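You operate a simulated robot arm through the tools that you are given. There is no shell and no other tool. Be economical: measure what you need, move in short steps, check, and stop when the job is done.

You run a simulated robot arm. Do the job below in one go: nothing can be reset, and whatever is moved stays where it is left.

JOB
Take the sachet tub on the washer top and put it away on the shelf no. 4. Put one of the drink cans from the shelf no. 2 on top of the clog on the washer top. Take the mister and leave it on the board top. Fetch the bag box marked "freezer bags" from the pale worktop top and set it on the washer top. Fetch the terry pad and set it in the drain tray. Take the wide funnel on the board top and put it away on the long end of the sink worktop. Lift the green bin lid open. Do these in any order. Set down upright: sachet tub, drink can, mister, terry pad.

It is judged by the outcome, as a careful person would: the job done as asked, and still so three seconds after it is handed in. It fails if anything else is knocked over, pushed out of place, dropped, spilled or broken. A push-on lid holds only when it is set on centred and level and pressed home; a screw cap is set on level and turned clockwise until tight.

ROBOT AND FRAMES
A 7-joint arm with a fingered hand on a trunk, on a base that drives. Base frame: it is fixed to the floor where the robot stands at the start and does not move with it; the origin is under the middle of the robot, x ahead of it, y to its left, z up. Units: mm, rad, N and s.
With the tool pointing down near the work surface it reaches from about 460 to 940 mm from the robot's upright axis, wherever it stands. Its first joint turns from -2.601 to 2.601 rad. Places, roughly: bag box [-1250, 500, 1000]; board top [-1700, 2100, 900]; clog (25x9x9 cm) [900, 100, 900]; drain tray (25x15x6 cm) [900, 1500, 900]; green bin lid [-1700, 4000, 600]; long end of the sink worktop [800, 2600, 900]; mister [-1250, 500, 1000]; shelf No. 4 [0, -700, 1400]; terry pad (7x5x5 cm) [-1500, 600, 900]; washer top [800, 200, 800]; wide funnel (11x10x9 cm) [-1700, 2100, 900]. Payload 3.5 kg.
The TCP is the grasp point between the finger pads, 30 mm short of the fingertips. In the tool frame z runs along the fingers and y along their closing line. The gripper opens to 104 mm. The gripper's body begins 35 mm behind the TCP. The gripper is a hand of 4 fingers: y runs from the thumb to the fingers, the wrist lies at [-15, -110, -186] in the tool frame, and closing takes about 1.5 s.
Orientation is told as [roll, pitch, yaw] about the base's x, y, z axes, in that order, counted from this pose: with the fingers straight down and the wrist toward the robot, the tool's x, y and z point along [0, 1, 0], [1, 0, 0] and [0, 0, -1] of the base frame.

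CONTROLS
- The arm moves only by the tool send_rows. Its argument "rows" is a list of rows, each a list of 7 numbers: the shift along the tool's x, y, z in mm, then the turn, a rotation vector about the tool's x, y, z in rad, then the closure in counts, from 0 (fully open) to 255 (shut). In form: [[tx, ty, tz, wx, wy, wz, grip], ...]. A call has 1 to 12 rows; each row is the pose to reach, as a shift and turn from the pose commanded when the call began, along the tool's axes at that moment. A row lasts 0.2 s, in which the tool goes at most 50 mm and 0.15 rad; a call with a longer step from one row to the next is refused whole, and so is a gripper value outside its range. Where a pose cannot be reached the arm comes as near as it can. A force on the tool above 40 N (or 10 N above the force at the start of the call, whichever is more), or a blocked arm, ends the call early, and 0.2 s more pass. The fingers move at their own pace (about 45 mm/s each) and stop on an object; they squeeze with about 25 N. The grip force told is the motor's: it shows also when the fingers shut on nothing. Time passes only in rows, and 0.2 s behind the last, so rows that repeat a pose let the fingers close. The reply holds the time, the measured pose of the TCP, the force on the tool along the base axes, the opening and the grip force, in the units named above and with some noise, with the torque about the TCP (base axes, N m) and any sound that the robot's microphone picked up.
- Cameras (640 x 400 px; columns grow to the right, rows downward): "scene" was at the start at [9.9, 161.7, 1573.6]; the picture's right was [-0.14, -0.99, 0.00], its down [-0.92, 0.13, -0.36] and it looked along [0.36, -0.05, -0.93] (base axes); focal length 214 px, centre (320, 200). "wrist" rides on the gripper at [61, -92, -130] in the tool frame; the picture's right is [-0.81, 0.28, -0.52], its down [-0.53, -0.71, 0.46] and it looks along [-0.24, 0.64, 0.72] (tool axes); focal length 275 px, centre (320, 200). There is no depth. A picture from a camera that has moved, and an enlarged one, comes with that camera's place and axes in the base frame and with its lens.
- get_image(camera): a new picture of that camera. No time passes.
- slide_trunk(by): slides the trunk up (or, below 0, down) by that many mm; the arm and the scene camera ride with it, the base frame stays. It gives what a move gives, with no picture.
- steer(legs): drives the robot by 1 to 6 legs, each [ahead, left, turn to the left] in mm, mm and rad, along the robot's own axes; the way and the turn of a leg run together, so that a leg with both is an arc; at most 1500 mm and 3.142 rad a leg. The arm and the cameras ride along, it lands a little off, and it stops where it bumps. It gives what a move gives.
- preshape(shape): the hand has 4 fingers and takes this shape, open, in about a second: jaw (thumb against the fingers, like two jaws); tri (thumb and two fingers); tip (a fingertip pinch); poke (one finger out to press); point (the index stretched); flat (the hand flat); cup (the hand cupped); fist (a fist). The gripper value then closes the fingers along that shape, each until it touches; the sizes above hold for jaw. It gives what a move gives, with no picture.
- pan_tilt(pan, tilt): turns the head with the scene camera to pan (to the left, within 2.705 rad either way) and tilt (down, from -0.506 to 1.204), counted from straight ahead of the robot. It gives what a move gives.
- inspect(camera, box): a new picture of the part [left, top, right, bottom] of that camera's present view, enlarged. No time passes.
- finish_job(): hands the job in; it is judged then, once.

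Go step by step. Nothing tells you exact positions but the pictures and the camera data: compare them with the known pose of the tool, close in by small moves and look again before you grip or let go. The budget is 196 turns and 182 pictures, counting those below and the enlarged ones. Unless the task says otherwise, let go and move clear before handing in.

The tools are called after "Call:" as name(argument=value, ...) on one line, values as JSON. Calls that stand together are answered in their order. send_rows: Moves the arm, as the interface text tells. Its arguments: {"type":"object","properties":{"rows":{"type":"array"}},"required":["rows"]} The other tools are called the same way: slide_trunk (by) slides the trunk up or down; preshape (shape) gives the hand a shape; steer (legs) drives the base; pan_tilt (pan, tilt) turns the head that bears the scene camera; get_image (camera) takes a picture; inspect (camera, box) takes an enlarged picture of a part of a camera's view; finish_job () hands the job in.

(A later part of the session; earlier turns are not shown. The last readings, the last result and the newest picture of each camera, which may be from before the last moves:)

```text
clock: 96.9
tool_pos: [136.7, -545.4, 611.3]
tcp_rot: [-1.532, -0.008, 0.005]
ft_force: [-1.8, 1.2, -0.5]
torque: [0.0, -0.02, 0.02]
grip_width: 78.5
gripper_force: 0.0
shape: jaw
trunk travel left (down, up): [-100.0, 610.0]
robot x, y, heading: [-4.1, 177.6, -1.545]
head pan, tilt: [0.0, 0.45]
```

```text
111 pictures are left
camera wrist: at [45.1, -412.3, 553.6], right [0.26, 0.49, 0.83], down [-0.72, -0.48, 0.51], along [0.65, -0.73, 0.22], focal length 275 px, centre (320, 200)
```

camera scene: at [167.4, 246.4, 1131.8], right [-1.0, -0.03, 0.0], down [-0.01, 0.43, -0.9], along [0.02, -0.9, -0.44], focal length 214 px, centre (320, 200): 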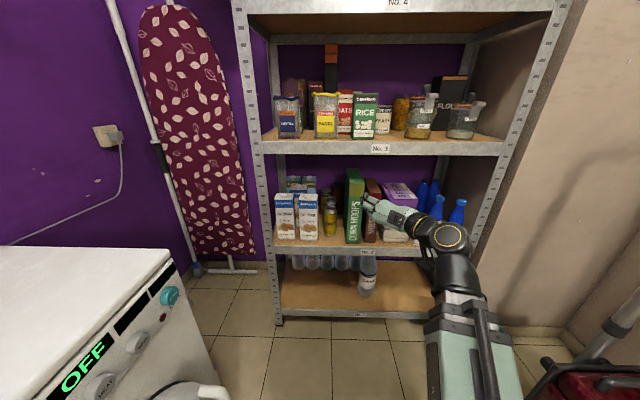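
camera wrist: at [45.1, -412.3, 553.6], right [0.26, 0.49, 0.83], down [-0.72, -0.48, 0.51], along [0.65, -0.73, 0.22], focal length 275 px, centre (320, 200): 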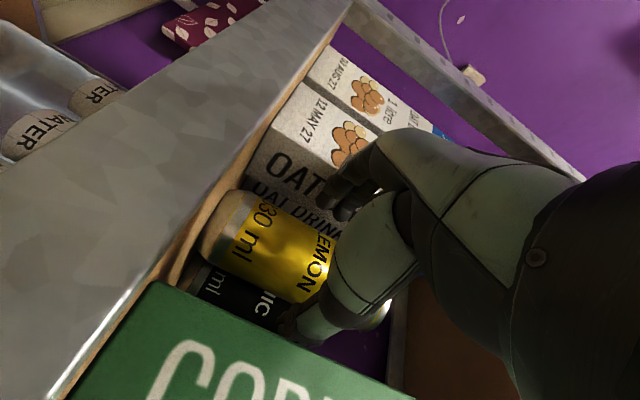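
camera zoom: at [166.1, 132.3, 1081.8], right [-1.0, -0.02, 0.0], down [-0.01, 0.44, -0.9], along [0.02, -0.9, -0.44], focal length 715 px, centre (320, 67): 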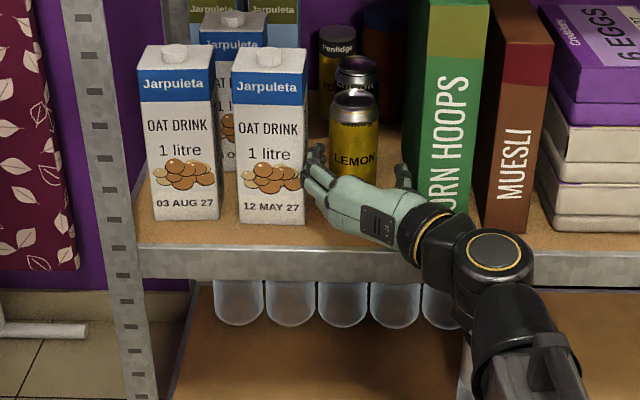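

Tight on the carton side; I narrow the opening a bit and advance slowly with the arm.

Call:
send_rows(rows=[[0, 2, 0, 0, 0, 0, 82], [0, 2, 0, 0, 0, 0, 82], [0, 2, 15, 0, 0, 0, 82], [0, 2, 30, 0, 0, 0, 82], [0, 2, 45, 0, 0, 0, 82], [0, 2, 55, 0, 0, 0, 82], [0, 2, 63, 0, 0, 0, 82]])

Call:
inspect(camera="scene", box=[240, 180, 400, 300])

```text
clock: 98.5
tool_pos: [138.6, -608.4, 609.4]
tcp_rot: [-1.527, -0.009, 0.004]
ft_force: [-3.4, 0.2, -0.1]
torque: [-0.03, -0.05, 0.1]
grip_width: 70.2
gripper_force: 0.0
shape: jaw
trunk travel left (down, up): [-100.0, 610.0]
robot x, y, heading: [-2.5, 174.5, -1.55]
head pan, tilt: [0.0, 0.45]
```

```text
3.33 times, centred on (320, 240) of scene
camera zoom: at [166.0, 132.3, 1081.8], right [-1.0, -0.02, 0.0], down [-0.01, 0.43, -0.9], along [0.02, -0.9, -0.44], focal length 715 px, centre (320, 67)
```

zoom: 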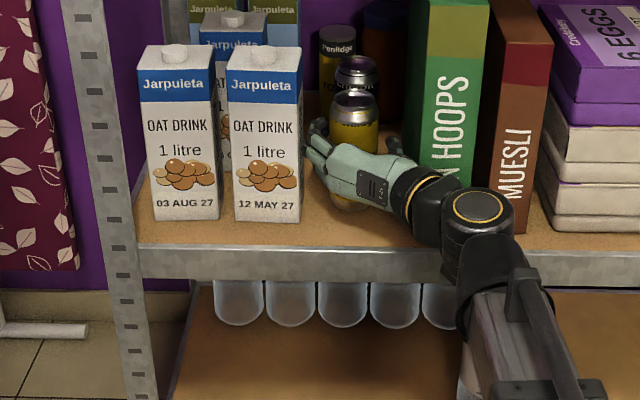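

The carton was nudged a few mm; I'll close on the can now to relieve it.

Call:
send_rows(rows=[[0, 0, 0, 0, 0, 0, 255], [0, 0, 0, 0, 0, 0, 255], [0, 0, 0, 0, 0, 0, 255], [0, 0, 0, 0, 0, 0, 255], [0, 0, 0, 0, 0, 0, 255]])

Call:
inspect(camera="scene", box=[240, 180, 400, 300])

Call:
get_image(camera="wrist")

```text
clock: 99.7
tool_pos: [138.1, -608.2, 610.2]
tcp_rot: [-1.527, -0.008, 0.004]
ft_force: [-1.8, -1.7, 0.6]
torque: [-0.02, -0.02, -0.02]
grip_width: 37.7
gripper_force: 25.0
shape: jaw
trunk travel left (down, up): [-100.0, 610.0]
robot x, y, heading: [-5.3, 177.3, -1.542]
head pan, tilt: [0.0, 0.45]
```

```text
3.33 times, centred on (320, 240) of scene
camera zoom: at [166.1, 132.3, 1081.8], right [-1.0, -0.02, 0.0], down [-0.01, 0.44, -0.9], along [0.02, -0.9, -0.44], focal length 715 px, centre (320, 67)
```

zoom: 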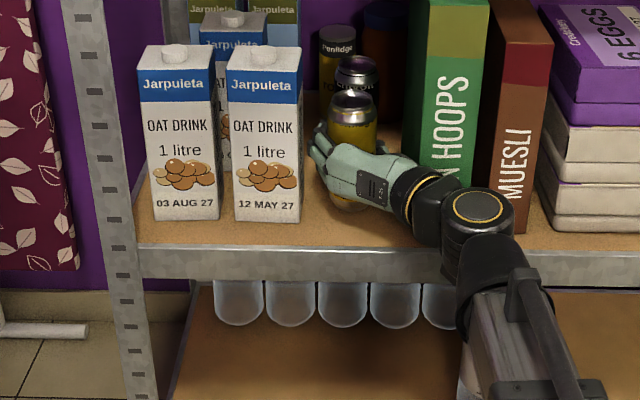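

```text
108 pictures are left
camera wrist: at [47.4, -475.6, 552.8], right [0.27, 0.48, 0.83], down [-0.72, -0.48, 0.51], along [0.65, -0.73, 0.22], focal length 275 px, centre (320, 200)
```

wrist: 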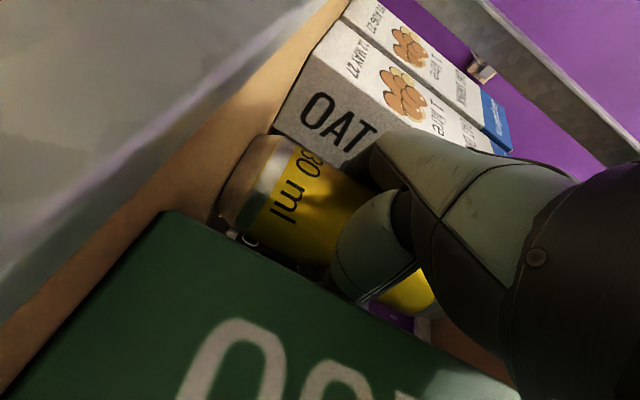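

Call:
send_rows(rows=[[-6, 0, 0, 0, 0, 0, 255], [-14, 0, 0, 0, 0, 0, 255], [-22, 0, 0, 0, 0, 0, 255], [-22, 0, 0, 0, 0, 0, 255]])

Call:
inspect(camera="scene", box=[240, 180, 400, 300])

```text
clock: 100.7
tool_pos: [138.0, -608.6, 630.4]
tcp_rot: [-1.534, -0.01, 0.007]
ft_force: [-0.6, 0.3, -3.9]
torque: [-0.03, 0.01, -0.01]
grip_width: 37.9
gripper_force: 24.4
shape: jaw
trunk travel left (down, up): [-100.0, 610.0]
robot x, y, heading: [-2.7, 175.1, -1.55]
head pan, tilt: [0.0, 0.45]
```

```text
3.33 times, centred on (320, 240) of scene
camera zoom: at [166.2, 132.0, 1081.8], right [-1.0, -0.02, 0.0], down [-0.01, 0.44, -0.9], along [0.02, -0.9, -0.44], focal length 715 px, centre (320, 67)
```

zoom: 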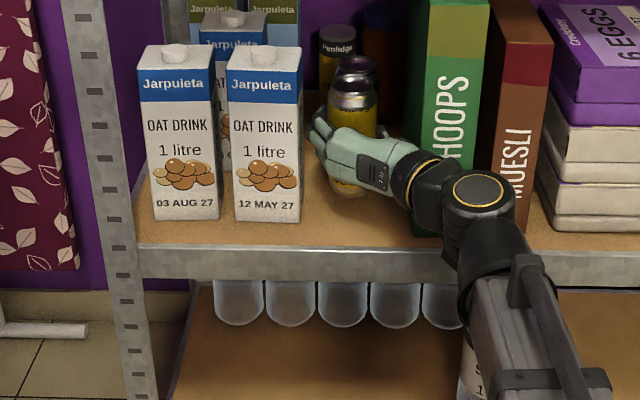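

The can is held. Back out of the shelf, then raise the trunk.

Call:
steer(legs=[[-300, 0, 0]])

Call:
slide_trunk(by=400)

Call:
slide_trunk(by=150)

Call:
steer(legs=[[0, 0, 1.55]])

Call:
pan_tilt(pan=-0.3, tilt=0.6)

Call:
get_image(camera="scene")

Call:
get_image(camera="wrist")

```text
clock: 102.7
tool_pos: [132.4, -309.4, 630.4]
tcp_rot: [-1.532, -0.01, 0.004]
ft_force: [1.0, -0.6, -3.2]
torque: [-0.06, 0.03, 0.01]
grip_width: 37.7
gripper_force: 25.0
shape: jaw
trunk travel left (down, up): [-100.0, 610.0]
robot x, y, heading: [-6.6, 473.3, -1.551]
head pan, tilt: [0.0, 0.45]
```

```text
clock: 106.5
tool_pos: [131.0, -309.6, 1030.7]
tcp_rot: [-1.532, -0.011, 0.005]
ft_force: [-0.4, -0.3, -3.9]
torque: [-0.08, 0.0, 0.02]
grip_width: 37.6
gripper_force: 24.7
shape: jaw
trunk travel left (down, up): [-500.0, 210.0]
robot x, y, heading: [-13.0, 476.5, -1.547]
head pan, tilt: [0.0, 0.45]
```

```text
clock: 108.3
tool_pos: [132.0, -309.9, 1180.3]
tcp_rot: [-1.532, -0.011, 0.005]
ft_force: [-0.5, 0.6, -3.8]
torque: [-0.05, 0.0, -0.01]
grip_width: 37.7
gripper_force: 24.9
shape: jaw
trunk travel left (down, up): [-650.0, 60.0]
robot x, y, heading: [-14.5, 475.7, -1.55]
head pan, tilt: [0.0, 0.45]
```

```text
clock: 112.5
tool_pos: [777.0, 602.5, 1181.1]
tcp_rot: [-1.533, -0.009, 1.556]
ft_force: [0.0, 1.1, -2.9]
torque: [-0.02, -0.04, 0.01]
grip_width: 37.9
gripper_force: 25.3
shape: jaw
trunk travel left (down, up): [-650.0, 60.0]
robot x, y, heading: [-12.0, 473.5, 0.005]
head pan, tilt: [0.0, 0.45]
```

```text
clock: 113.3
tool_pos: [775.1, 602.4, 1179.7]
tcp_rot: [-1.532, -0.01, 1.557]
ft_force: [0.1, 0.2, -3.2]
torque: [-0.01, -0.06, -0.03]
grip_width: 37.7
gripper_force: 25.7
shape: jaw
trunk travel left (down, up): [-650.0, 60.0]
robot x, y, heading: [-14.2, 475.2, 0.003]
head pan, tilt: [-0.3, 0.6]
```

```text
106 pictures are left
camera scene: at [27.5, 618.4, 1618.3], right [-0.29, -0.96, 0.0], down [-0.54, 0.16, -0.83], along [0.79, -0.24, -0.56], focal length 214 px, centre (320, 200)
```

scene: 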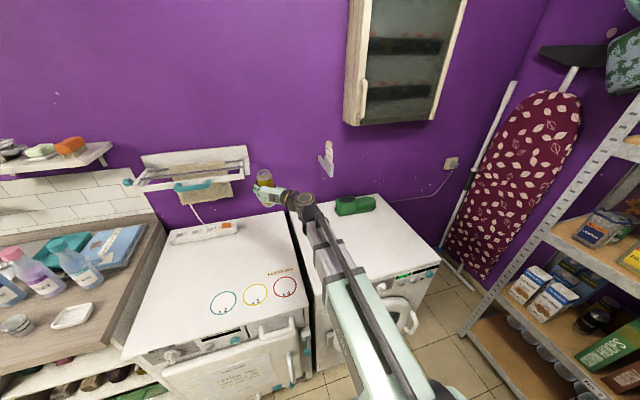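

```text
105 pictures are left
camera wrist: at [642.8, 513.4, 1122.6], right [-0.48, 0.27, 0.83], down [0.47, -0.73, 0.51], along [0.74, 0.63, 0.22], focal length 275 px, centre (320, 200)
```

wrist: 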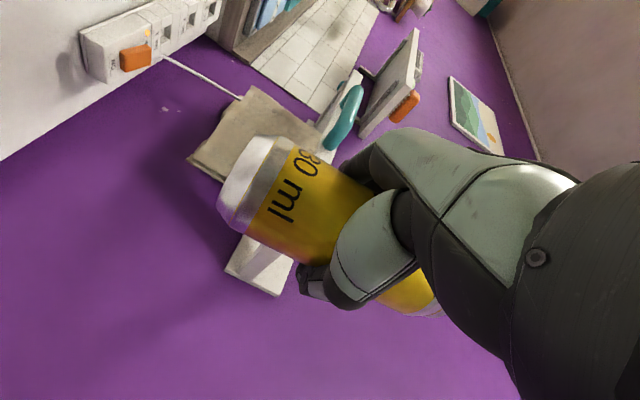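

Call:
inspect(camera="scene", box=[320, 180, 400, 230])

```text
8.00 times, centred on (360, 205) of scene
camera zoom: at [27.5, 618.4, 1618.3], right [-0.29, -0.96, 0.0], down [-0.54, 0.16, -0.83], along [0.79, -0.24, -0.56], focal length 1716 px, centre (0, 160)
```

zoom: 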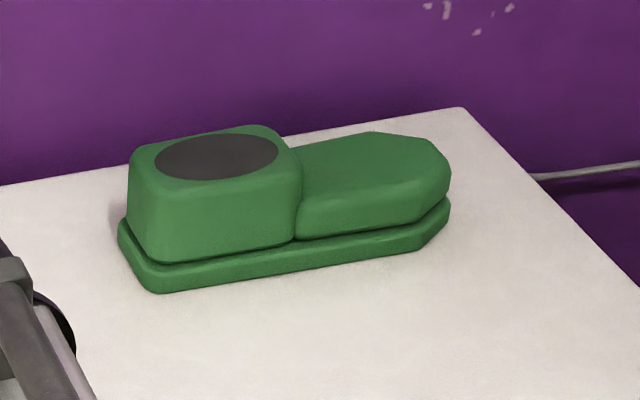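

The clog's flat heel top is near (942, 180, 944). I'll drive to line up, keeping the can high.

Call:
steer(legs=[[0, -422, 0], [70, 0, 0]])

Call:
send_rows(rows=[[20, 0, 20, 0, 0, 0, 255], [40, 0, 40, 0, 0, 0, 255], [60, 0, 60, 0, 0, 0, 255], [80, 0, 80, 0, 0, 0, 255], [80, 0, 80, 0, 0, 0, 255]])

Call:
get_image(camera="scene")

Call:
get_image(camera="wrist")

```text
clock: 116.4
tool_pos: [847.1, 203.7, 1179.0]
tcp_rot: [-1.529, -0.008, 1.558]
ft_force: [0.1, 0.6, -3.6]
torque: [-0.01, -0.01, 0.01]
grip_width: 37.6
gripper_force: 25.1
shape: jaw
trunk travel left (down, up): [-650.0, 60.0]
robot x, y, heading: [59.4, 77.6, 0.005]
head pan, tilt: [-0.3, 0.6]
```

```text
clock: 117.6
tool_pos: [924.4, 206.8, 1129.0]
tcp_rot: [-1.488, 0.0, 1.552]
ft_force: [-0.3, 0.2, -3.8]
torque: [-0.02, -0.02, -0.01]
grip_width: 37.8
gripper_force: 25.5
shape: jaw
out of reach, approached as far as the arm can: row 2, 3, 4, 5
trunk travel left (down, up): [-650.0, 60.0]
robot x, y, heading: [57.2, 76.5, 0.002]
head pan, tilt: [-0.3, 0.6]
```

```text
103 pictures are left
camera scene: at [97.5, 218.7, 1618.2], right [-0.29, -0.96, 0.0], down [-0.54, 0.16, -0.83], along [0.79, -0.24, -0.56], focal length 214 px, centre (320, 200)
```

scene: 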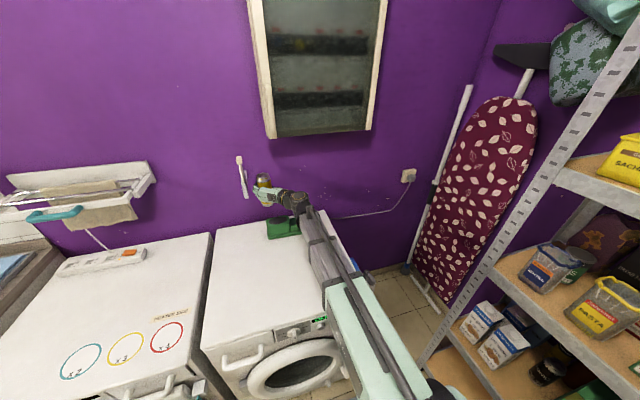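

```text
102 pictures are left
camera wrist: at [788.5, 118.8, 1077.5], right [-0.44, 0.28, 0.85], down [0.49, -0.72, 0.49], along [0.75, 0.63, 0.18], focal length 275 px, centre (320, 200)
```

wrist: 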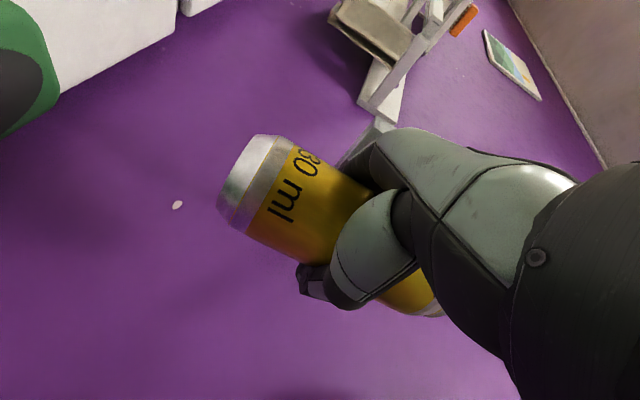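

The arm hits a limit going low with this pose; I'll raise it back and use the trunk for lowering.

Call:
send_rows(rows=[[-25, 0, 0, 0, 0, 0, 255], [-50, 0, 0, 0, 0, 0, 255], [-75, 0, 0, 0, 0, 0, 255], [-80, 0, 0, 0, 0, 0, 255], [-80, 0, 0, 0, 0, 0, 255]])

Call:
slide_trunk(by=-80)

Call:
inspect(camera="scene", box=[220, 130, 340, 230])

```text
clock: 118.8
tool_pos: [925.6, 207.9, 1208.5]
tcp_rot: [-1.532, -0.01, 1.558]
ft_force: [0.0, 0.7, -3.4]
torque: [-0.01, -0.03, 0.02]
grip_width: 37.7
gripper_force: 25.0
shape: jaw
out of reach, approached as far as the arm can: row 1
trunk travel left (down, up): [-650.0, 60.0]
robot x, y, heading: [56.9, 79.0, 0.007]
head pan, tilt: [-0.3, 0.6]
```

```text
clock: 119.9
tool_pos: [927.3, 207.9, 1130.0]
tcp_rot: [-1.533, -0.008, 1.56]
ft_force: [-0.2, -0.5, -3.4]
torque: [0.0, -0.04, -0.05]
grip_width: 37.9
gripper_force: 24.4
shape: jaw
trunk travel left (down, up): [-570.0, 140.0]
robot x, y, heading: [56.9, 73.6, 0.004]
head pan, tilt: [-0.3, 0.6]
```

```text
4.00 times, centred on (280, 180) of scene
camera zoom: at [97.8, 218.7, 1538.3], right [-0.29, -0.96, 0.0], down [-0.54, 0.16, -0.82], along [0.79, -0.24, -0.57], focal length 858 px, centre (480, 280)
```

zoom: 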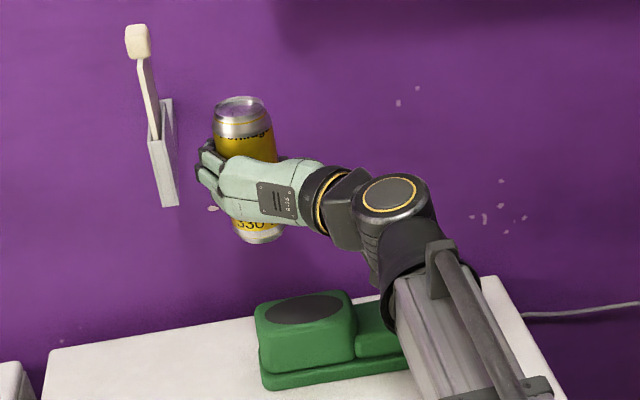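

Call:
send_rows(rows=[[0, -12, 0, 0, 0, 0, 255], [0, -24, 0, 0, 0, 0, 255], [0, -36, 0, 0, 0, 0, 255], [0, -36, 0, 0, 0, 0, 255]])

Call:
slide_trunk(by=-90)

Call:
inspect(camera="scene", box=[220, 130, 340, 230])

Call:
get_image(camera="wrist")

```text
clock: 120.9
tool_pos: [924.6, 172.9, 1130.3]
tcp_rot: [-1.534, -0.012, 1.557]
ft_force: [0.2, -0.7, -3.4]
torque: [-0.02, 0.0, 0.04]
grip_width: 38.1
gripper_force: 25.0
shape: jaw
trunk travel left (down, up): [-570.0, 140.0]
robot x, y, heading: [57.2, 77.1, 0.004]
head pan, tilt: [-0.3, 0.6]
```

```text
clock: 122.2
tool_pos: [925.0, 173.7, 1040.6]
tcp_rot: [-1.533, -0.011, 1.559]
ft_force: [-0.2, 0.1, -4.0]
torque: [-0.03, -0.02, -0.01]
grip_width: 37.9
gripper_force: 25.1
shape: jaw
trunk travel left (down, up): [-480.0, 230.0]
robot x, y, heading: [58.4, 76.9, 0.004]
head pan, tilt: [-0.3, 0.6]
```

```text
4.00 times, centred on (280, 180) of scene
camera zoom: at [97.8, 218.7, 1448.3], right [-0.29, -0.96, 0.0], down [-0.54, 0.16, -0.82], along [0.79, -0.24, -0.57], focal length 858 px, centre (480, 280)
```

zoom: 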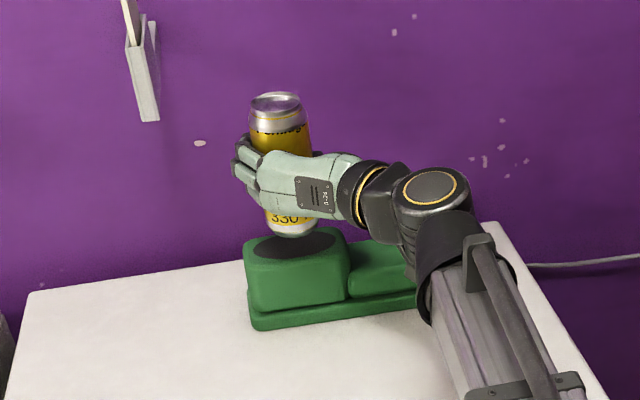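

```text
99 pictures are left
camera wrist: at [792.3, 83.4, 983.3], right [-0.48, 0.27, 0.83], down [0.47, -0.72, 0.51], along [0.74, 0.63, 0.22], focal length 275 px, centre (320, 200)
```

wrist: 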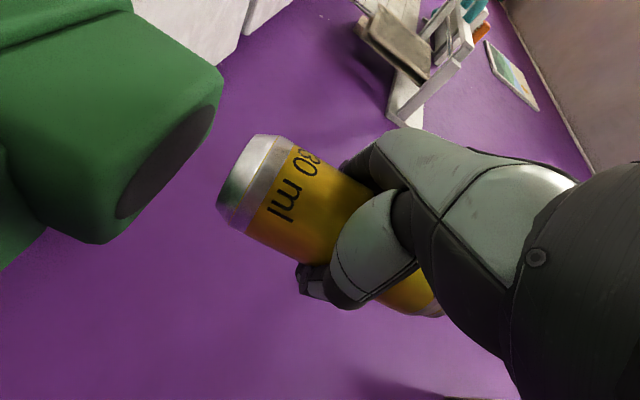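

Can bottom is at about (925, 181, 969), heel top centre about (942, 178, 933). Shift 14 mm forward and lower.

Call:
send_rows(rows=[[0, -2, 7, 0, 0, 0, 255], [0, -2, 14, 0, 0, 0, 255], [0, -2, 14, 0, 0, 0, 255]])

Call:
slide_trunk(by=-26)

Call:
inspect(camera="scene", box=[240, 140, 320, 200])

Call:
get_image(camera="wrist")

```text
clock: 123.0
tool_pos: [938.9, 169.8, 1039.6]
tcp_rot: [-1.533, -0.012, 1.559]
ft_force: [-0.4, 0.2, -3.6]
torque: [-0.01, -0.03, 0.01]
grip_width: 37.6
gripper_force: 25.3
shape: jaw
trunk travel left (down, up): [-480.0, 230.0]
robot x, y, heading: [61.2, 74.2, 0.005]
head pan, tilt: [-0.3, 0.6]
```

```text
clock: 123.7
tool_pos: [939.8, 170.8, 1014.2]
tcp_rot: [-1.533, -0.009, 1.557]
ft_force: [-0.1, 0.3, -4.1]
torque: [-0.04, -0.05, 0.01]
grip_width: 37.8
gripper_force: 24.4
shape: jaw
trunk travel left (down, up): [-454.0, 256.0]
robot x, y, heading: [62.4, 78.7, 0.004]
head pan, tilt: [-0.3, 0.6]
```

```text
6.67 times, centred on (280, 170) of scene
camera zoom: at [97.8, 218.7, 1422.2], right [-0.29, -0.96, 0.0], down [-0.54, 0.16, -0.82], along [0.79, -0.24, -0.57], focal length 1430 px, centre (587, 400)
```

zoom: 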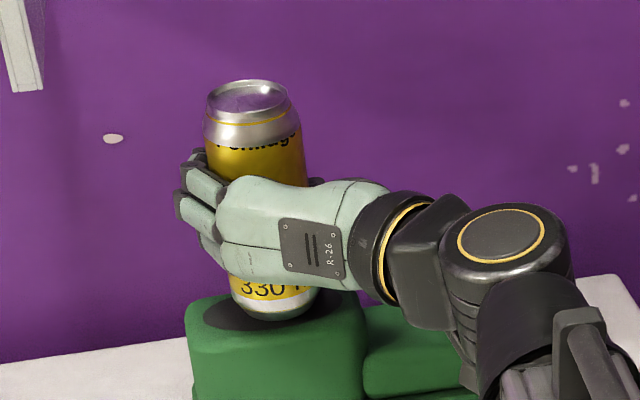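

```text
97 pictures are left
camera wrist: at [806.1, 81.4, 955.8], right [-0.48, 0.27, 0.83], down [0.47, -0.72, 0.51], along [0.74, 0.63, 0.22], focal length 275 px, centre (320, 200)
```

wrist: 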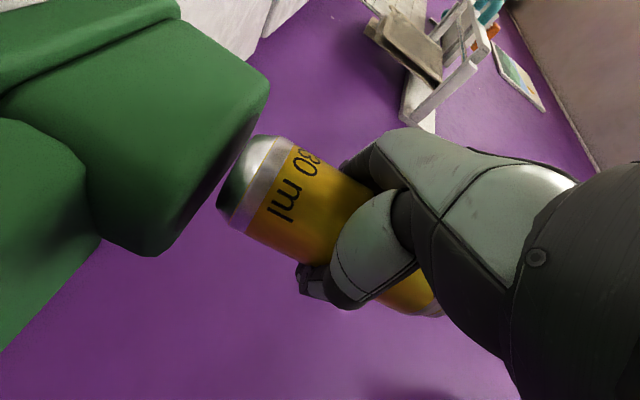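

Call:
slide_trunk(by=-6)

Call:
send_rows(rows=[[2, 0, 0, 0, 0, 0, 255], [4, 0, 0, 0, 0, 0, 255], [6, 0, 0, 0, 0, 0, 255]])

```text
clock: 124.3
tool_pos: [939.1, 170.4, 1007.1]
tcp_rot: [-1.533, -0.01, 1.557]
ft_force: [-0.3, -0.1, -3.9]
torque: [-0.02, 0.0, -0.02]
grip_width: 37.6
gripper_force: 25.1
shape: jaw
trunk travel left (down, up): [-448.0, 262.0]
robot x, y, heading: [57.1, 70.6, 0.006]
head pan, tilt: [-0.3, 0.6]
```

```text
clock: 125.1
tool_pos: [940.1, 170.7, 1003.9]
tcp_rot: [-1.535, -0.009, 1.556]
ft_force: [4.5, -1.2, 11.9]
torque: [0.27, 0.05, -0.06]
grip_width: 37.8
gripper_force: 25.6
shape: jaw
trunk travel left (down, up): [-448.0, 262.0]
robot x, y, heading: [57.9, 74.2, 0.005]
head pan, tilt: [-0.3, 0.6]
```

Contact made. Relax 1 mm and open slowly.

Call:
send_rows(rows=[[-1.5, 0, 0, 0, 0, 0, 255], [-1.5, 0, 0, 0, 0, 0, 140], [-1.5, 0, 0, 0, 0, 0, 100], [-1.5, 0, 0, 0, 0, 0, 60], [-1.5, 0, 0, 0, 0, 0, 20], [-1.5, 0, 0, 0, 0, 0, 0], [-1.5, 0, 0, 0, 0, 0, 0]])

Call:
inspect(camera="scene", box=[240, 140, 320, 200])

Call:
get_image(camera="wrist")

```text
clock: 126.7
tool_pos: [939.0, 170.4, 1003.3]
tcp_rot: [-1.532, -0.01, 1.56]
ft_force: [0.0, -0.6, 0.9]
torque: [-0.02, -0.03, 0.01]
grip_width: 103.7
gripper_force: 0.0
shape: jaw
trunk travel left (down, up): [-448.0, 262.0]
robot x, y, heading: [60.2, 75.5, 0.003]
head pan, tilt: [-0.3, 0.6]
```

```text
6.67 times, centred on (280, 170) of scene
camera zoom: at [97.5, 218.6, 1416.2], right [-0.29, -0.96, 0.0], down [-0.54, 0.16, -0.83], along [0.79, -0.24, -0.56], focal length 1430 px, centre (587, 400)
```

zoom: 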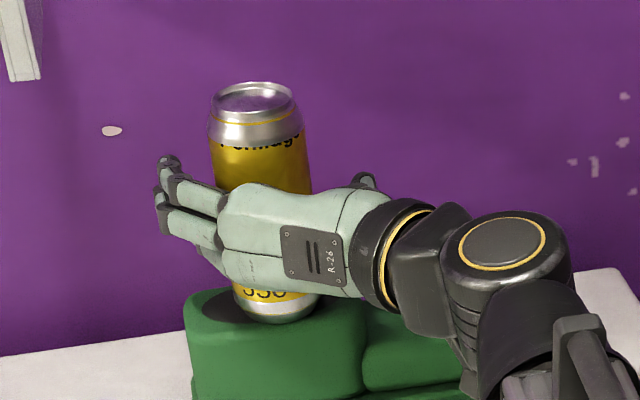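

```text
95 pictures are left
camera wrist: at [806.0, 81.2, 945.1], right [-0.48, 0.27, 0.83], down [0.47, -0.72, 0.51], along [0.74, 0.63, 0.22], focal length 275 px, centre (320, 200)
```

wrist: 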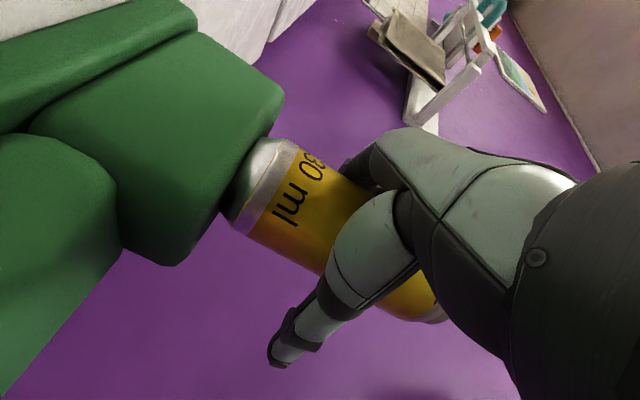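

The can stands on the clog. Back away and check; then look over the far side for the next items.

Call:
steer(legs=[[-200, 0, 0]])

Call:
slide_trunk(by=250)

Call:
get_image(camera="scene")

```text
clock: 128.2
tool_pos: [740.7, 164.8, 1002.8]
tcp_rot: [-1.532, -0.01, 1.551]
ft_force: [1.2, 0.1, -0.1]
torque: [0.0, 0.0, -0.01]
grip_width: 103.6
gripper_force: 0.0
shape: jaw
trunk travel left (down, up): [-448.0, 262.0]
robot x, y, heading: [-140.6, 74.5, -0.001]
head pan, tilt: [-0.3, 0.6]
```

```text
clock: 130.8
tool_pos: [739.8, 165.0, 1253.9]
tcp_rot: [-1.533, -0.009, 1.552]
ft_force: [-0.2, 0.3, 0.3]
torque: [0.01, 0.0, -0.01]
grip_width: 103.6
gripper_force: 0.0
shape: jaw
trunk travel left (down, up): [-698.0, 12.0]
robot x, y, heading: [-141.1, 74.8, -0.001]
head pan, tilt: [-0.3, 0.6]
```

```text
94 pictures are left
camera scene: at [-100.8, 218.0, 1666.2], right [-0.3, -0.95, 0.0], down [-0.54, 0.17, -0.83], along [0.79, -0.24, -0.56], focal length 214 px, centre (320, 200)
```

scene: 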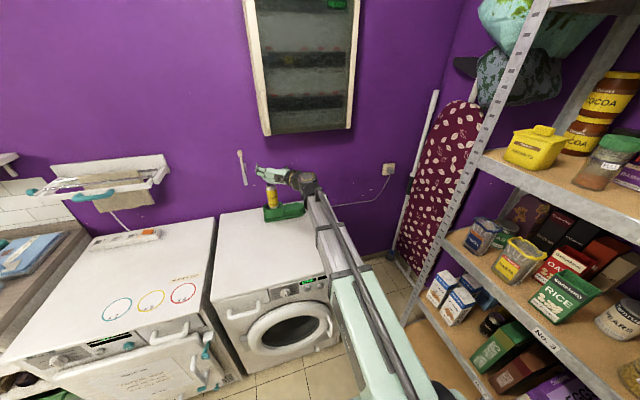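

Both washer-side items look right. I'll fold the hand back to tool-down and retract before turning around.

Call:
send_rows(rows=[[0, -5, -20, 0.086, 0.086, 0.086, 0], [0, -10, -40, 0.172, 0.172, 0.172, 0], [0, -15, -60, 0.258, 0.258, 0.258, 0], [0, -20, -80, 0.344, 0.344, 0.344, 0], [0, -25, -100, 0.43, 0.43, 0.43, 0], [0, -30, -120, 0.516, 0.516, 0.516, 0], [0, -35, -140, 0.602, 0.602, 0.602, 0], [0, -40, -160, 0.688, 0.688, 0.688, 0], [0, -45, -180, 0.774, 0.774, 0.774, 0], [0, -50, -200, 0.86, 0.86, 0.86, 0], [0, -55, -220, 0.946, 0.946, 0.946, 0], [0, -60, -240, 1.032, 1.032, 1.032, 0]])

Call:
send_rows(rows=[[0, 0, 0, 0.085, 0.085, 0.085, 0], [0, 0, 0, 0.165, 0.165, 0.165, 0], [0, 0, 0, 0.165, 0.165, 0.165, 0]])

Call:
steer(legs=[[0, 300, 0], [0, 0, 1.571], [0, 0, 1.571]])

Call:
pan_tilt(pan=0, tilt=0.5)

Call:
get_image(camera="scene")

```text
clock: 133.4
tool_pos: [500.8, 107.0, 1259.7]
tcp_rot: [-0.177, -0.122, 0.169]
ft_force: [0.7, 0.4, 0.7]
torque: [-0.01, -0.02, 0.03]
grip_width: 103.8
gripper_force: 0.1
shape: jaw
trunk travel left (down, up): [-698.0, 12.0]
robot x, y, heading: [-143.7, 70.7, -0.002]
head pan, tilt: [-0.3, 0.6]
```

```text
clock: 134.2
tool_pos: [499.5, 108.4, 1261.4]
tcp_rot: [-0.002, 0.027, -0.008]
ft_force: [0.5, 0.4, -0.4]
torque: [0.03, -0.01, 0.02]
grip_width: 103.9
gripper_force: 0.0
shape: jaw
trunk travel left (down, up): [-698.0, 12.0]
robot x, y, heading: [-138.6, 72.2, 0.001]
head pan, tilt: [-0.3, 0.6]
```

```text
clock: 137.9
tool_pos: [414.6, 694.7, 1261.8]
tcp_rot: [-0.001, 0.025, 0.467]
ft_force: [-0.3, -0.7, -0.6]
torque: [-0.01, 0.02, 0.0]
grip_width: 103.5
gripper_force: 0.1
shape: jaw
trunk travel left (down, up): [-698.0, 12.0]
robot x, y, heading: [-140.2, 375.6, 0.475]
head pan, tilt: [-0.3, 0.6]
stopped in leg 2: the robot was blocked; the commanded pose is now the measured one
```

```text
clock: 138.7
tool_pos: [415.2, 693.5, 1261.1]
tcp_rot: [-0.003, 0.025, 0.466]
ft_force: [-0.3, 0.1, -0.4]
torque: [0.01, 0.02, 0.03]
grip_width: 103.8
gripper_force: 0.1
shape: jaw
trunk travel left (down, up): [-698.0, 12.0]
robot x, y, heading: [-137.4, 376.9, 0.472]
head pan, tilt: [0.0, 0.499]
```

```text
93 pictures are left
camera scene: at [-176.2, 544.2, 1675.3], right [0.45, -0.89, 0.0], down [-0.43, -0.22, -0.88], along [0.78, 0.4, -0.48], focal length 214 px, centre (320, 200)
```

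scene: 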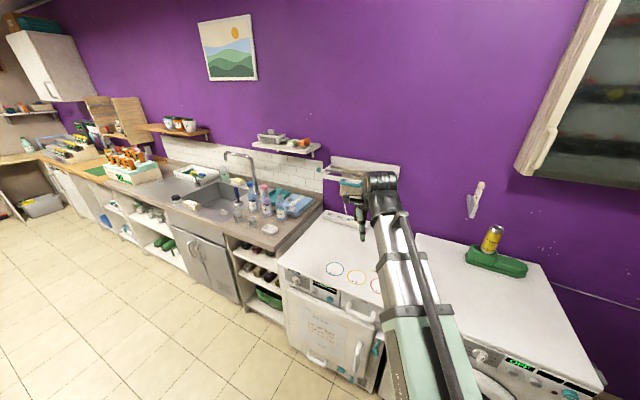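

Blocked by something; I'll look behind and around the base.

Call:
pan_tilt(pan=2.6, tilt=0.9)

Call:
get_image(camera="scene")

Call:
pan_tilt(pan=-2.4, tilt=0.9)

Call:
get_image(camera="scene")

```text
clock: 141.0
tool_pos: [414.3, 694.3, 1261.7]
tcp_rot: [-0.002, 0.026, 0.467]
ft_force: [0.3, 0.3, -0.7]
torque: [0.01, -0.02, 0.0]
grip_width: 104.0
gripper_force: 0.2
shape: jaw
trunk travel left (down, up): [-698.0, 12.0]
robot x, y, heading: [-140.4, 372.7, 0.475]
head pan, tilt: [2.601, 0.901]
```

```text
92 pictures are left
camera scene: at [-332.6, 508.1, 1641.5], right [0.07, 1.0, 0.0], down [0.78, -0.05, -0.62], along [-0.62, 0.04, -0.78], focal length 214 px, centre (320, 200)
```

scene: 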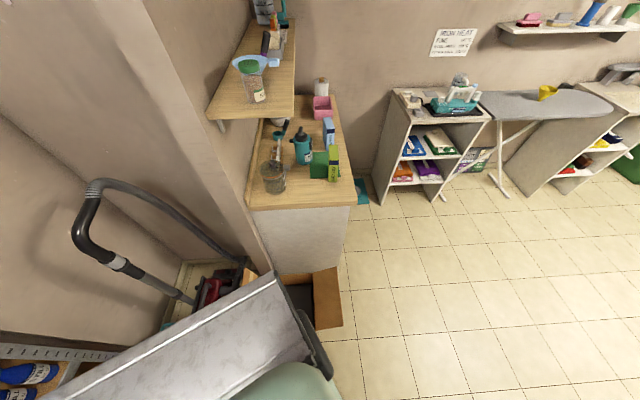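

```text
clock: 144.9
tool_pos: [415.6, 694.0, 1262.4]
tcp_rot: [-0.001, 0.026, 0.466]
ft_force: [0.2, 0.4, 0.3]
torque: [0.0, 0.02, 0.0]
grip_width: 103.9
gripper_force: 0.0
shape: jaw
trunk travel left (down, up): [-698.0, 12.0]
robot x, y, heading: [-142.1, 372.5, 0.472]
head pan, tilt: [-2.4, 0.901]
```

```text
91 pictures are left
camera scene: at [-283.7, 432.1, 1641.5], right [-0.94, 0.35, 0.0], down [0.27, 0.73, -0.62], along [-0.22, -0.58, -0.78], focal length 214 px, centre (320, 200)
```

scene: 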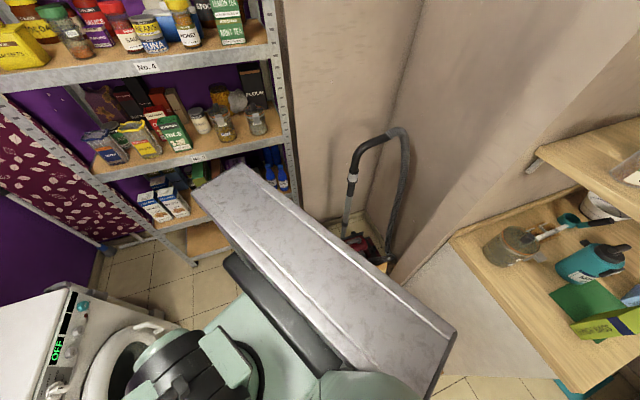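

The robot's rear tower likely touched the carton box on the floor. I'll drive forward-left into the open floor, then turn there.

Call:
steer(legs=[[318, 510, 0], [0, 0, 1.4], [0, 0, 1.27]])

Call:
pan_tilt(pan=0.5, tilt=0.6)

Call:
get_image(camera="scene")

```text
clock: 154.8
tool_pos: [-727.5, 966.1, 1260.9]
tcp_rot: [-0.002, 0.026, 3.083]
ft_force: [0.2, 0.0, 0.4]
torque: [-0.02, 0.05, 0.0]
grip_width: 103.8
gripper_force: 0.0
shape: jaw
trunk travel left (down, up): [-698.0, 12.0]
robot x, y, heading: [-84.8, 967.3, 3.082]
head pan, tilt: [-2.4, 0.901]
```

```text
clock: 157.3
tool_pos: [-727.5, 965.9, 1260.4]
tcp_rot: [-0.001, 0.024, 3.082]
ft_force: [-0.6, -0.3, -0.6]
torque: [-0.05, 0.01, 0.0]
grip_width: 103.7
gripper_force: 0.0
shape: jaw
trunk travel left (down, up): [-698.0, 12.0]
robot x, y, heading: [-85.7, 968.4, 3.088]
head pan, tilt: [0.499, 0.6]
```

```text
90 pictures are left
camera scene: at [-130.8, 755.1, 1666.2], right [-0.43, 0.9, 0.0], down [0.51, 0.24, -0.83], along [-0.74, -0.35, -0.56], focal length 214 px, centre (320, 200)
```

scene: 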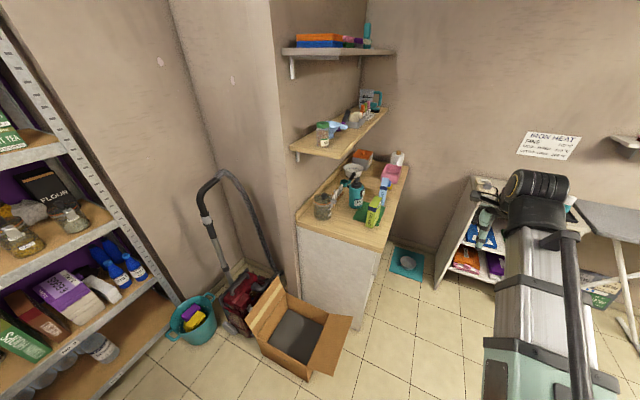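

Call:
inspect(camera="scene", box=[290, 140, 420, 250])

Call:
inspect(camera="scene", box=[420, 150, 640, 300])

```text
3.64 times, centred on (355, 195) of scene
camera zoom: at [-130.8, 755.1, 1666.2], right [-0.43, 0.9, 0.0], down [0.51, 0.24, -0.83], along [-0.74, -0.35, -0.56], focal length 780 px, centre (193, 218)
```

zoom: 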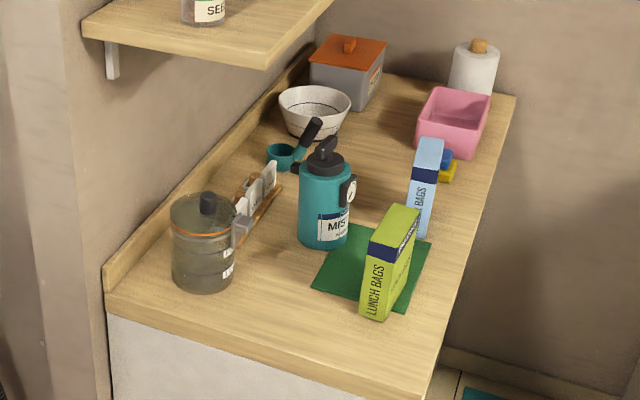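

```text
2.67 times, centred on (530, 225) of scene
camera zoom: at [-130.8, 755.1, 1666.2], right [-0.43, 0.9, 0.0], down [0.51, 0.24, -0.83], along [-0.74, -0.35, -0.56], focal length 572 px, centre (-240, 133)
```

zoom: 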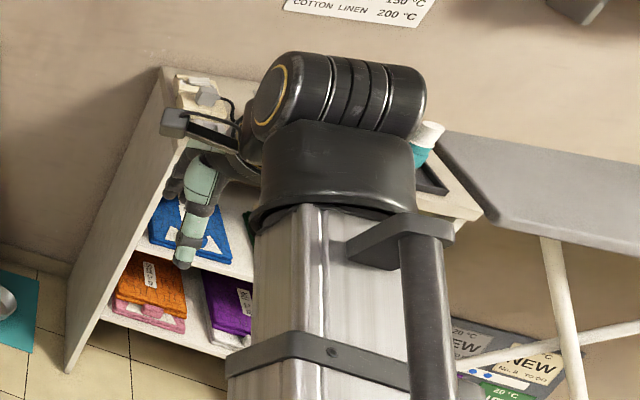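

The worktop spans x −1910..−905, y 240..727; the mister is near (−1180, 500), bag boxes near (−1060, 635) and (−1250, 647), the terry pad (blue/yellow) near (−1500, 647). I'll drive to face it.

Call:
steer(legs=[[0, 0, 1.625], [-360, 0, 0], [0, -1060, 0]])

Call:
pan_tilt(pan=0, tilt=0.75)

Call:
get_image(camera="scene")

```text
clock: 168.5
tool_pos: [-1069.8, 666.0, 1260.9]
tcp_rot: [-0.001, 0.024, -1.557]
ft_force: [0.8, -0.4, 0.3]
torque: [0.0, 0.02, -0.02]
grip_width: 103.8
gripper_force: 0.1
shape: jaw
trunk travel left (down, up): [-698.0, 12.0]
robot x, y, heading: [-1115.4, 1303.5, -1.549]
head pan, tilt: [0.499, 0.6]
```

```text
clock: 169.4
tool_pos: [-1069.0, 666.4, 1260.9]
tcp_rot: [-0.004, 0.025, -1.556]
ft_force: [0.2, -0.6, -0.7]
torque: [0.02, -0.01, -0.02]
grip_width: 103.9
gripper_force: 0.1
shape: jaw
trunk travel left (down, up): [-698.0, 12.0]
robot x, y, heading: [-1115.0, 1304.1, -1.552]
head pan, tilt: [0.0, 0.75]
```

```text
87 pictures are left
camera scene: at [-946.4, 1270.0, 1653.4], right [-1.0, -0.02, 0.0], down [-0.01, 0.68, -0.73], along [0.02, -0.73, -0.68], focal length 214 px, centre (320, 200)
```

scene: 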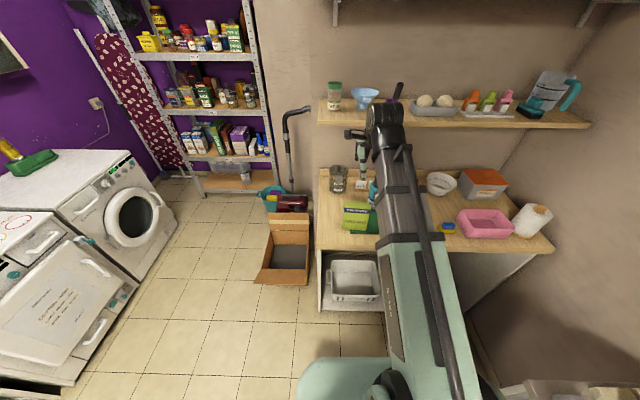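

Call:
send_rows(rows=[[40, 0, 0, 0, 0, 0, 0], [80, 0, 0, 0, 0, 0, 0], [120, 0, 0, 0, 0, 0, 0], [160, -10, 0, 0, 0, 0, 0], [200, -20, 0, 0, 0, 0, 0], [240, -30, 0, 0, 0, 0, 0], [280, -40, 0, 0, 0, 0, 0], [320, -50, 0, 0, 0, 0, 0]])

Call:
inspect(camera="scene", box=[310, 150, 570, 310])

Call:
inspect(camera="scene", box=[325, 160, 465, 250])

```text
clock: 171.2
tool_pos: [-751.9, 720.0, 1260.4]
tcp_rot: [-0.003, 0.026, -1.558]
ft_force: [-0.2, 0.7, -0.3]
torque: [0.01, 0.01, 0.01]
grip_width: 104.1
gripper_force: 0.1
shape: jaw
trunk travel left (down, up): [-698.0, 12.0]
robot x, y, heading: [-1115.9, 1306.5, -1.548]
head pan, tilt: [0.0, 0.75]
```

```text
2.46 times, centred on (440, 230) of scene
camera zoom: at [-945.8, 1270.0, 1653.3], right [-1.0, -0.02, 0.0], down [-0.01, 0.68, -0.73], along [0.01, -0.73, -0.68], focal length 528 px, centre (25, 126)
```

zoom: 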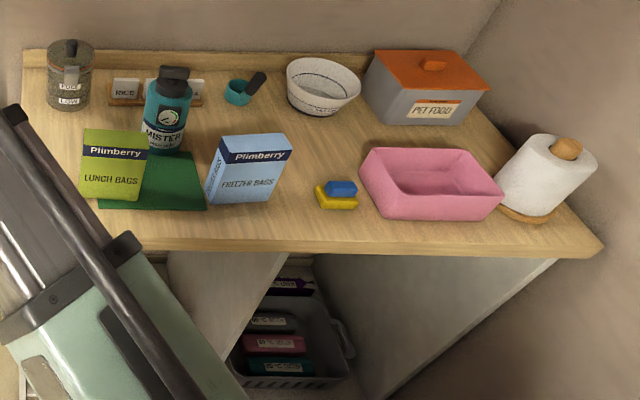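

```text
4.44 times, centred on (395, 205) of scene
camera zoom: at [-945.8, 1270.0, 1653.3], right [-1.0, -0.02, 0.0], down [-0.01, 0.68, -0.73], along [0.01, -0.73, -0.68], focal length 953 px, centre (-13, 178)
```

zoom: 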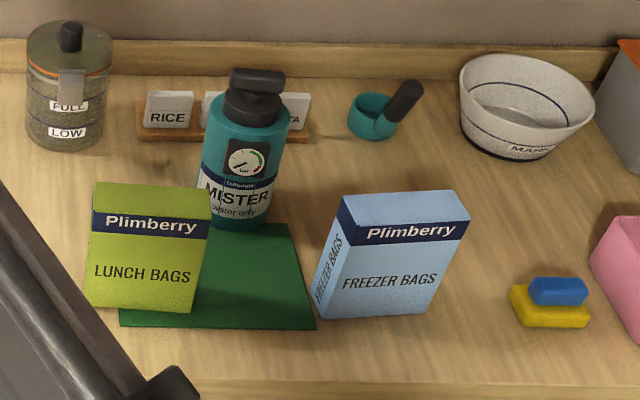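

The light-blue box is "FREEZER BAGS"; mister stands near (−1220, 504), top about z=1084, under-front of a wall shelf at z≈1285. I'll approach the mister from above, low enough to pass under that shelf.

Call:
send_rows(rows=[[-30, 0, 30, 0, 0, 0, 0], [-65, 0, 60, 0, 0, 0, 0], [-105, 5, 80, 0, 0, 0, 0], [-145, 15, 100, 0, 0, 0, 0], [-185, 30, 115, 0, 0, 0, 0], [-225, 50, 130, 0, 0, 0, 0], [-265, 70, 130, 0, 0, 0, 0], [-305, 90, 130, 0, 0, 0, 0], [-345, 110, 130, 0, 0, 0, 0], [-385, 130, 130, 0, 0, 0, 0], [-425, 150, 130, 0, 0, 0, 0], [-463, 165, 130, 0, 0, 0, 0]])

Call:
get_image(camera="wrist")

Call:
inspect(camera="scene", box=[325, 130, 465, 250])

```text
clock: 173.8
tool_pos: [-1212.3, 551.6, 1128.2]
tcp_rot: [-0.001, 0.026, -1.554]
ft_force: [-0.2, -0.3, -0.2]
torque: [0.02, -0.02, -0.02]
grip_width: 103.7
gripper_force: 0.0
shape: jaw
trunk travel left (down, up): [-698.0, 12.0]
robot x, y, heading: [-1117.0, 1306.8, -1.548]
head pan, tilt: [0.0, 0.75]
```

```text
84 pictures are left
camera wrist: at [-1151.3, 640.8, 1259.7], right [-0.8, -0.3, 0.51], down [-0.55, 0.72, -0.44], along [-0.24, -0.63, -0.74], focal length 275 px, centre (320, 200)
```

wrist: 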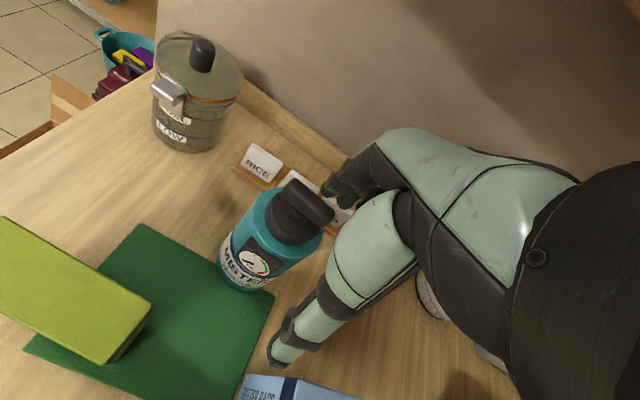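

```text
3.33 times, centred on (395, 190) of scene
camera zoom: at [-946.9, 1269.8, 1653.4], right [-1.0, -0.02, 0.0], down [-0.01, 0.68, -0.73], along [0.02, -0.73, -0.68], focal length 715 px, centre (70, 233)
```

zoom: 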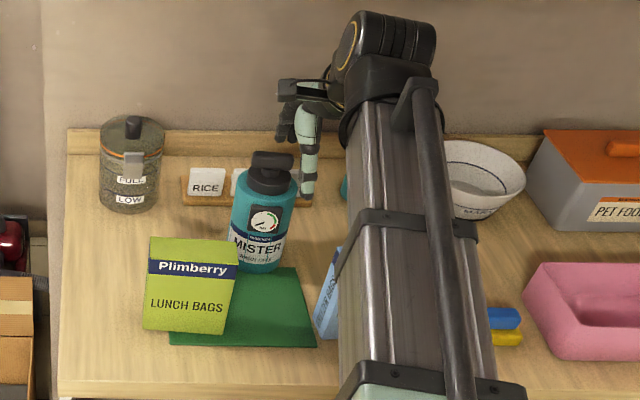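

Mister axis is near (−1209, 488), nozzle top z≈1056, collar around z 1027–1045. Move over it and descend to the collar.

Call:
send_rows(rows=[[1, 22, 0, 0, 0, 0, 0], [2, 44, 0, 0, 0, 0, 0], [3, 64, 0, 0, 0, 0, 0], [3, 64, 25, 0, 0, 0, 0], [3, 64, 50, 0, 0, 0, 0], [3, 64, 70, 0, 0, 0, 0], [3, 64, 70, 0, 0, 0, 0]])

Call:
inspect(camera="wrist", box=[220, 140, 440, 380])

Call:
inspect(camera="scene", box=[360, 130, 440, 210])

```text
clock: 175.4
tool_pos: [-1206.7, 491.2, 1057.6]
tcp_rot: [-0.002, 0.026, -1.555]
ft_force: [0.6, -0.6, 0.1]
torque: [-0.02, 0.04, 0.03]
grip_width: 103.8
gripper_force: 0.2
shape: jaw
trunk travel left (down, up): [-698.0, 12.0]
robot x, y, heading: [-1117.0, 1301.6, -1.551]
head pan, tilt: [0.0, 0.75]
```

```text
1.67 times, centred on (330, 260) of wrist
camera zoom: at [-1145.3, 580.4, 1189.6], right [-0.8, -0.3, 0.51], down [-0.55, 0.72, -0.44], along [-0.24, -0.63, -0.74], focal length 459 px, centre (303, 100)
```

zoom: 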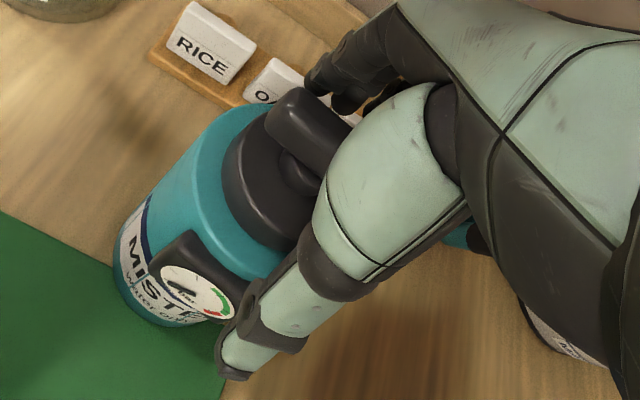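

```text
5.00 times, centred on (400, 170) of scene
camera zoom: at [-946.5, 1270.0, 1653.4], right [-1.0, -0.02, 0.0], down [-0.01, 0.68, -0.73], along [0.02, -0.73, -0.68], focal length 1072 px, centre (-80, 350)
```

zoom: 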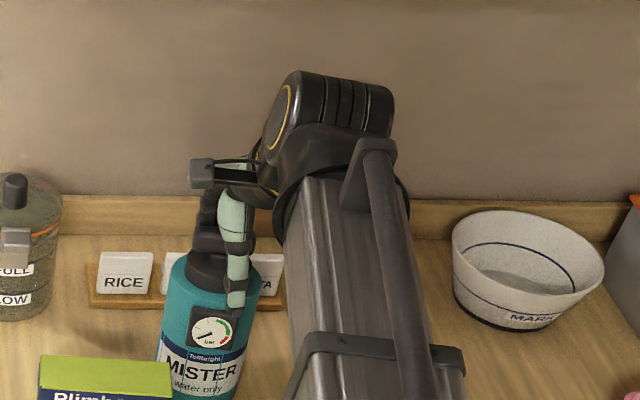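

Call:
send_rows(rows=[[7, 0, 0, 0, 0, 0, 0], [13, 0, 2, 0, 0, 0, 0], [13, 0, 2, 0, 0, 0, 255], [13, 0, 2, 0, 0, 0, 255], [13, 0, 2, 0, 0, 0, 255], [13, 0, 2, 0, 0, 0, 255], [13, 0, 2, 0, 0, 0, 255], [13, 0, 2, 0, 0, 0, 255], [13, 0, 2, 0, 0, 0, 255], [13, 0, 2, 0, 0, 0, 255]])

Call:
inspect(camera="wrist", box=[220, 140, 440, 380])

```text
clock: 177.6
tool_pos: [-1194.4, 490.8, 1054.4]
tcp_rot: [-0.003, 0.026, -1.556]
ft_force: [-0.1, -0.5, -0.6]
torque: [-0.01, -0.03, 0.05]
grip_width: 46.6
gripper_force: 25.1
shape: jaw
trunk travel left (down, up): [-698.0, 12.0]
robot x, y, heading: [-1117.8, 1304.9, -1.55]
head pan, tilt: [0.0, 0.75]
```

```text
1.67 times, centred on (330, 260) of wrist
camera zoom: at [-1133.1, 579.7, 1187.1], right [-0.8, -0.3, 0.51], down [-0.55, 0.72, -0.44], along [-0.24, -0.63, -0.74], focal length 459 px, centre (303, 100)
```

zoom: 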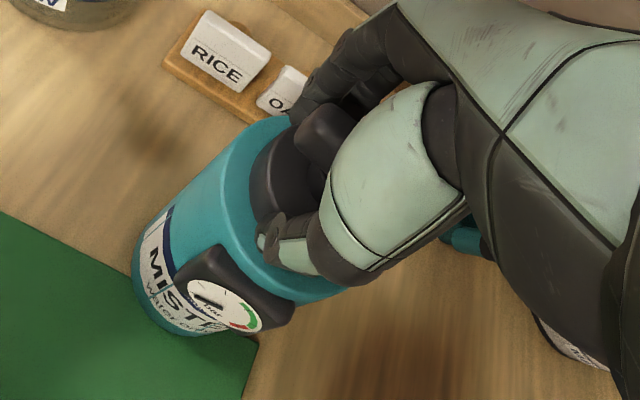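

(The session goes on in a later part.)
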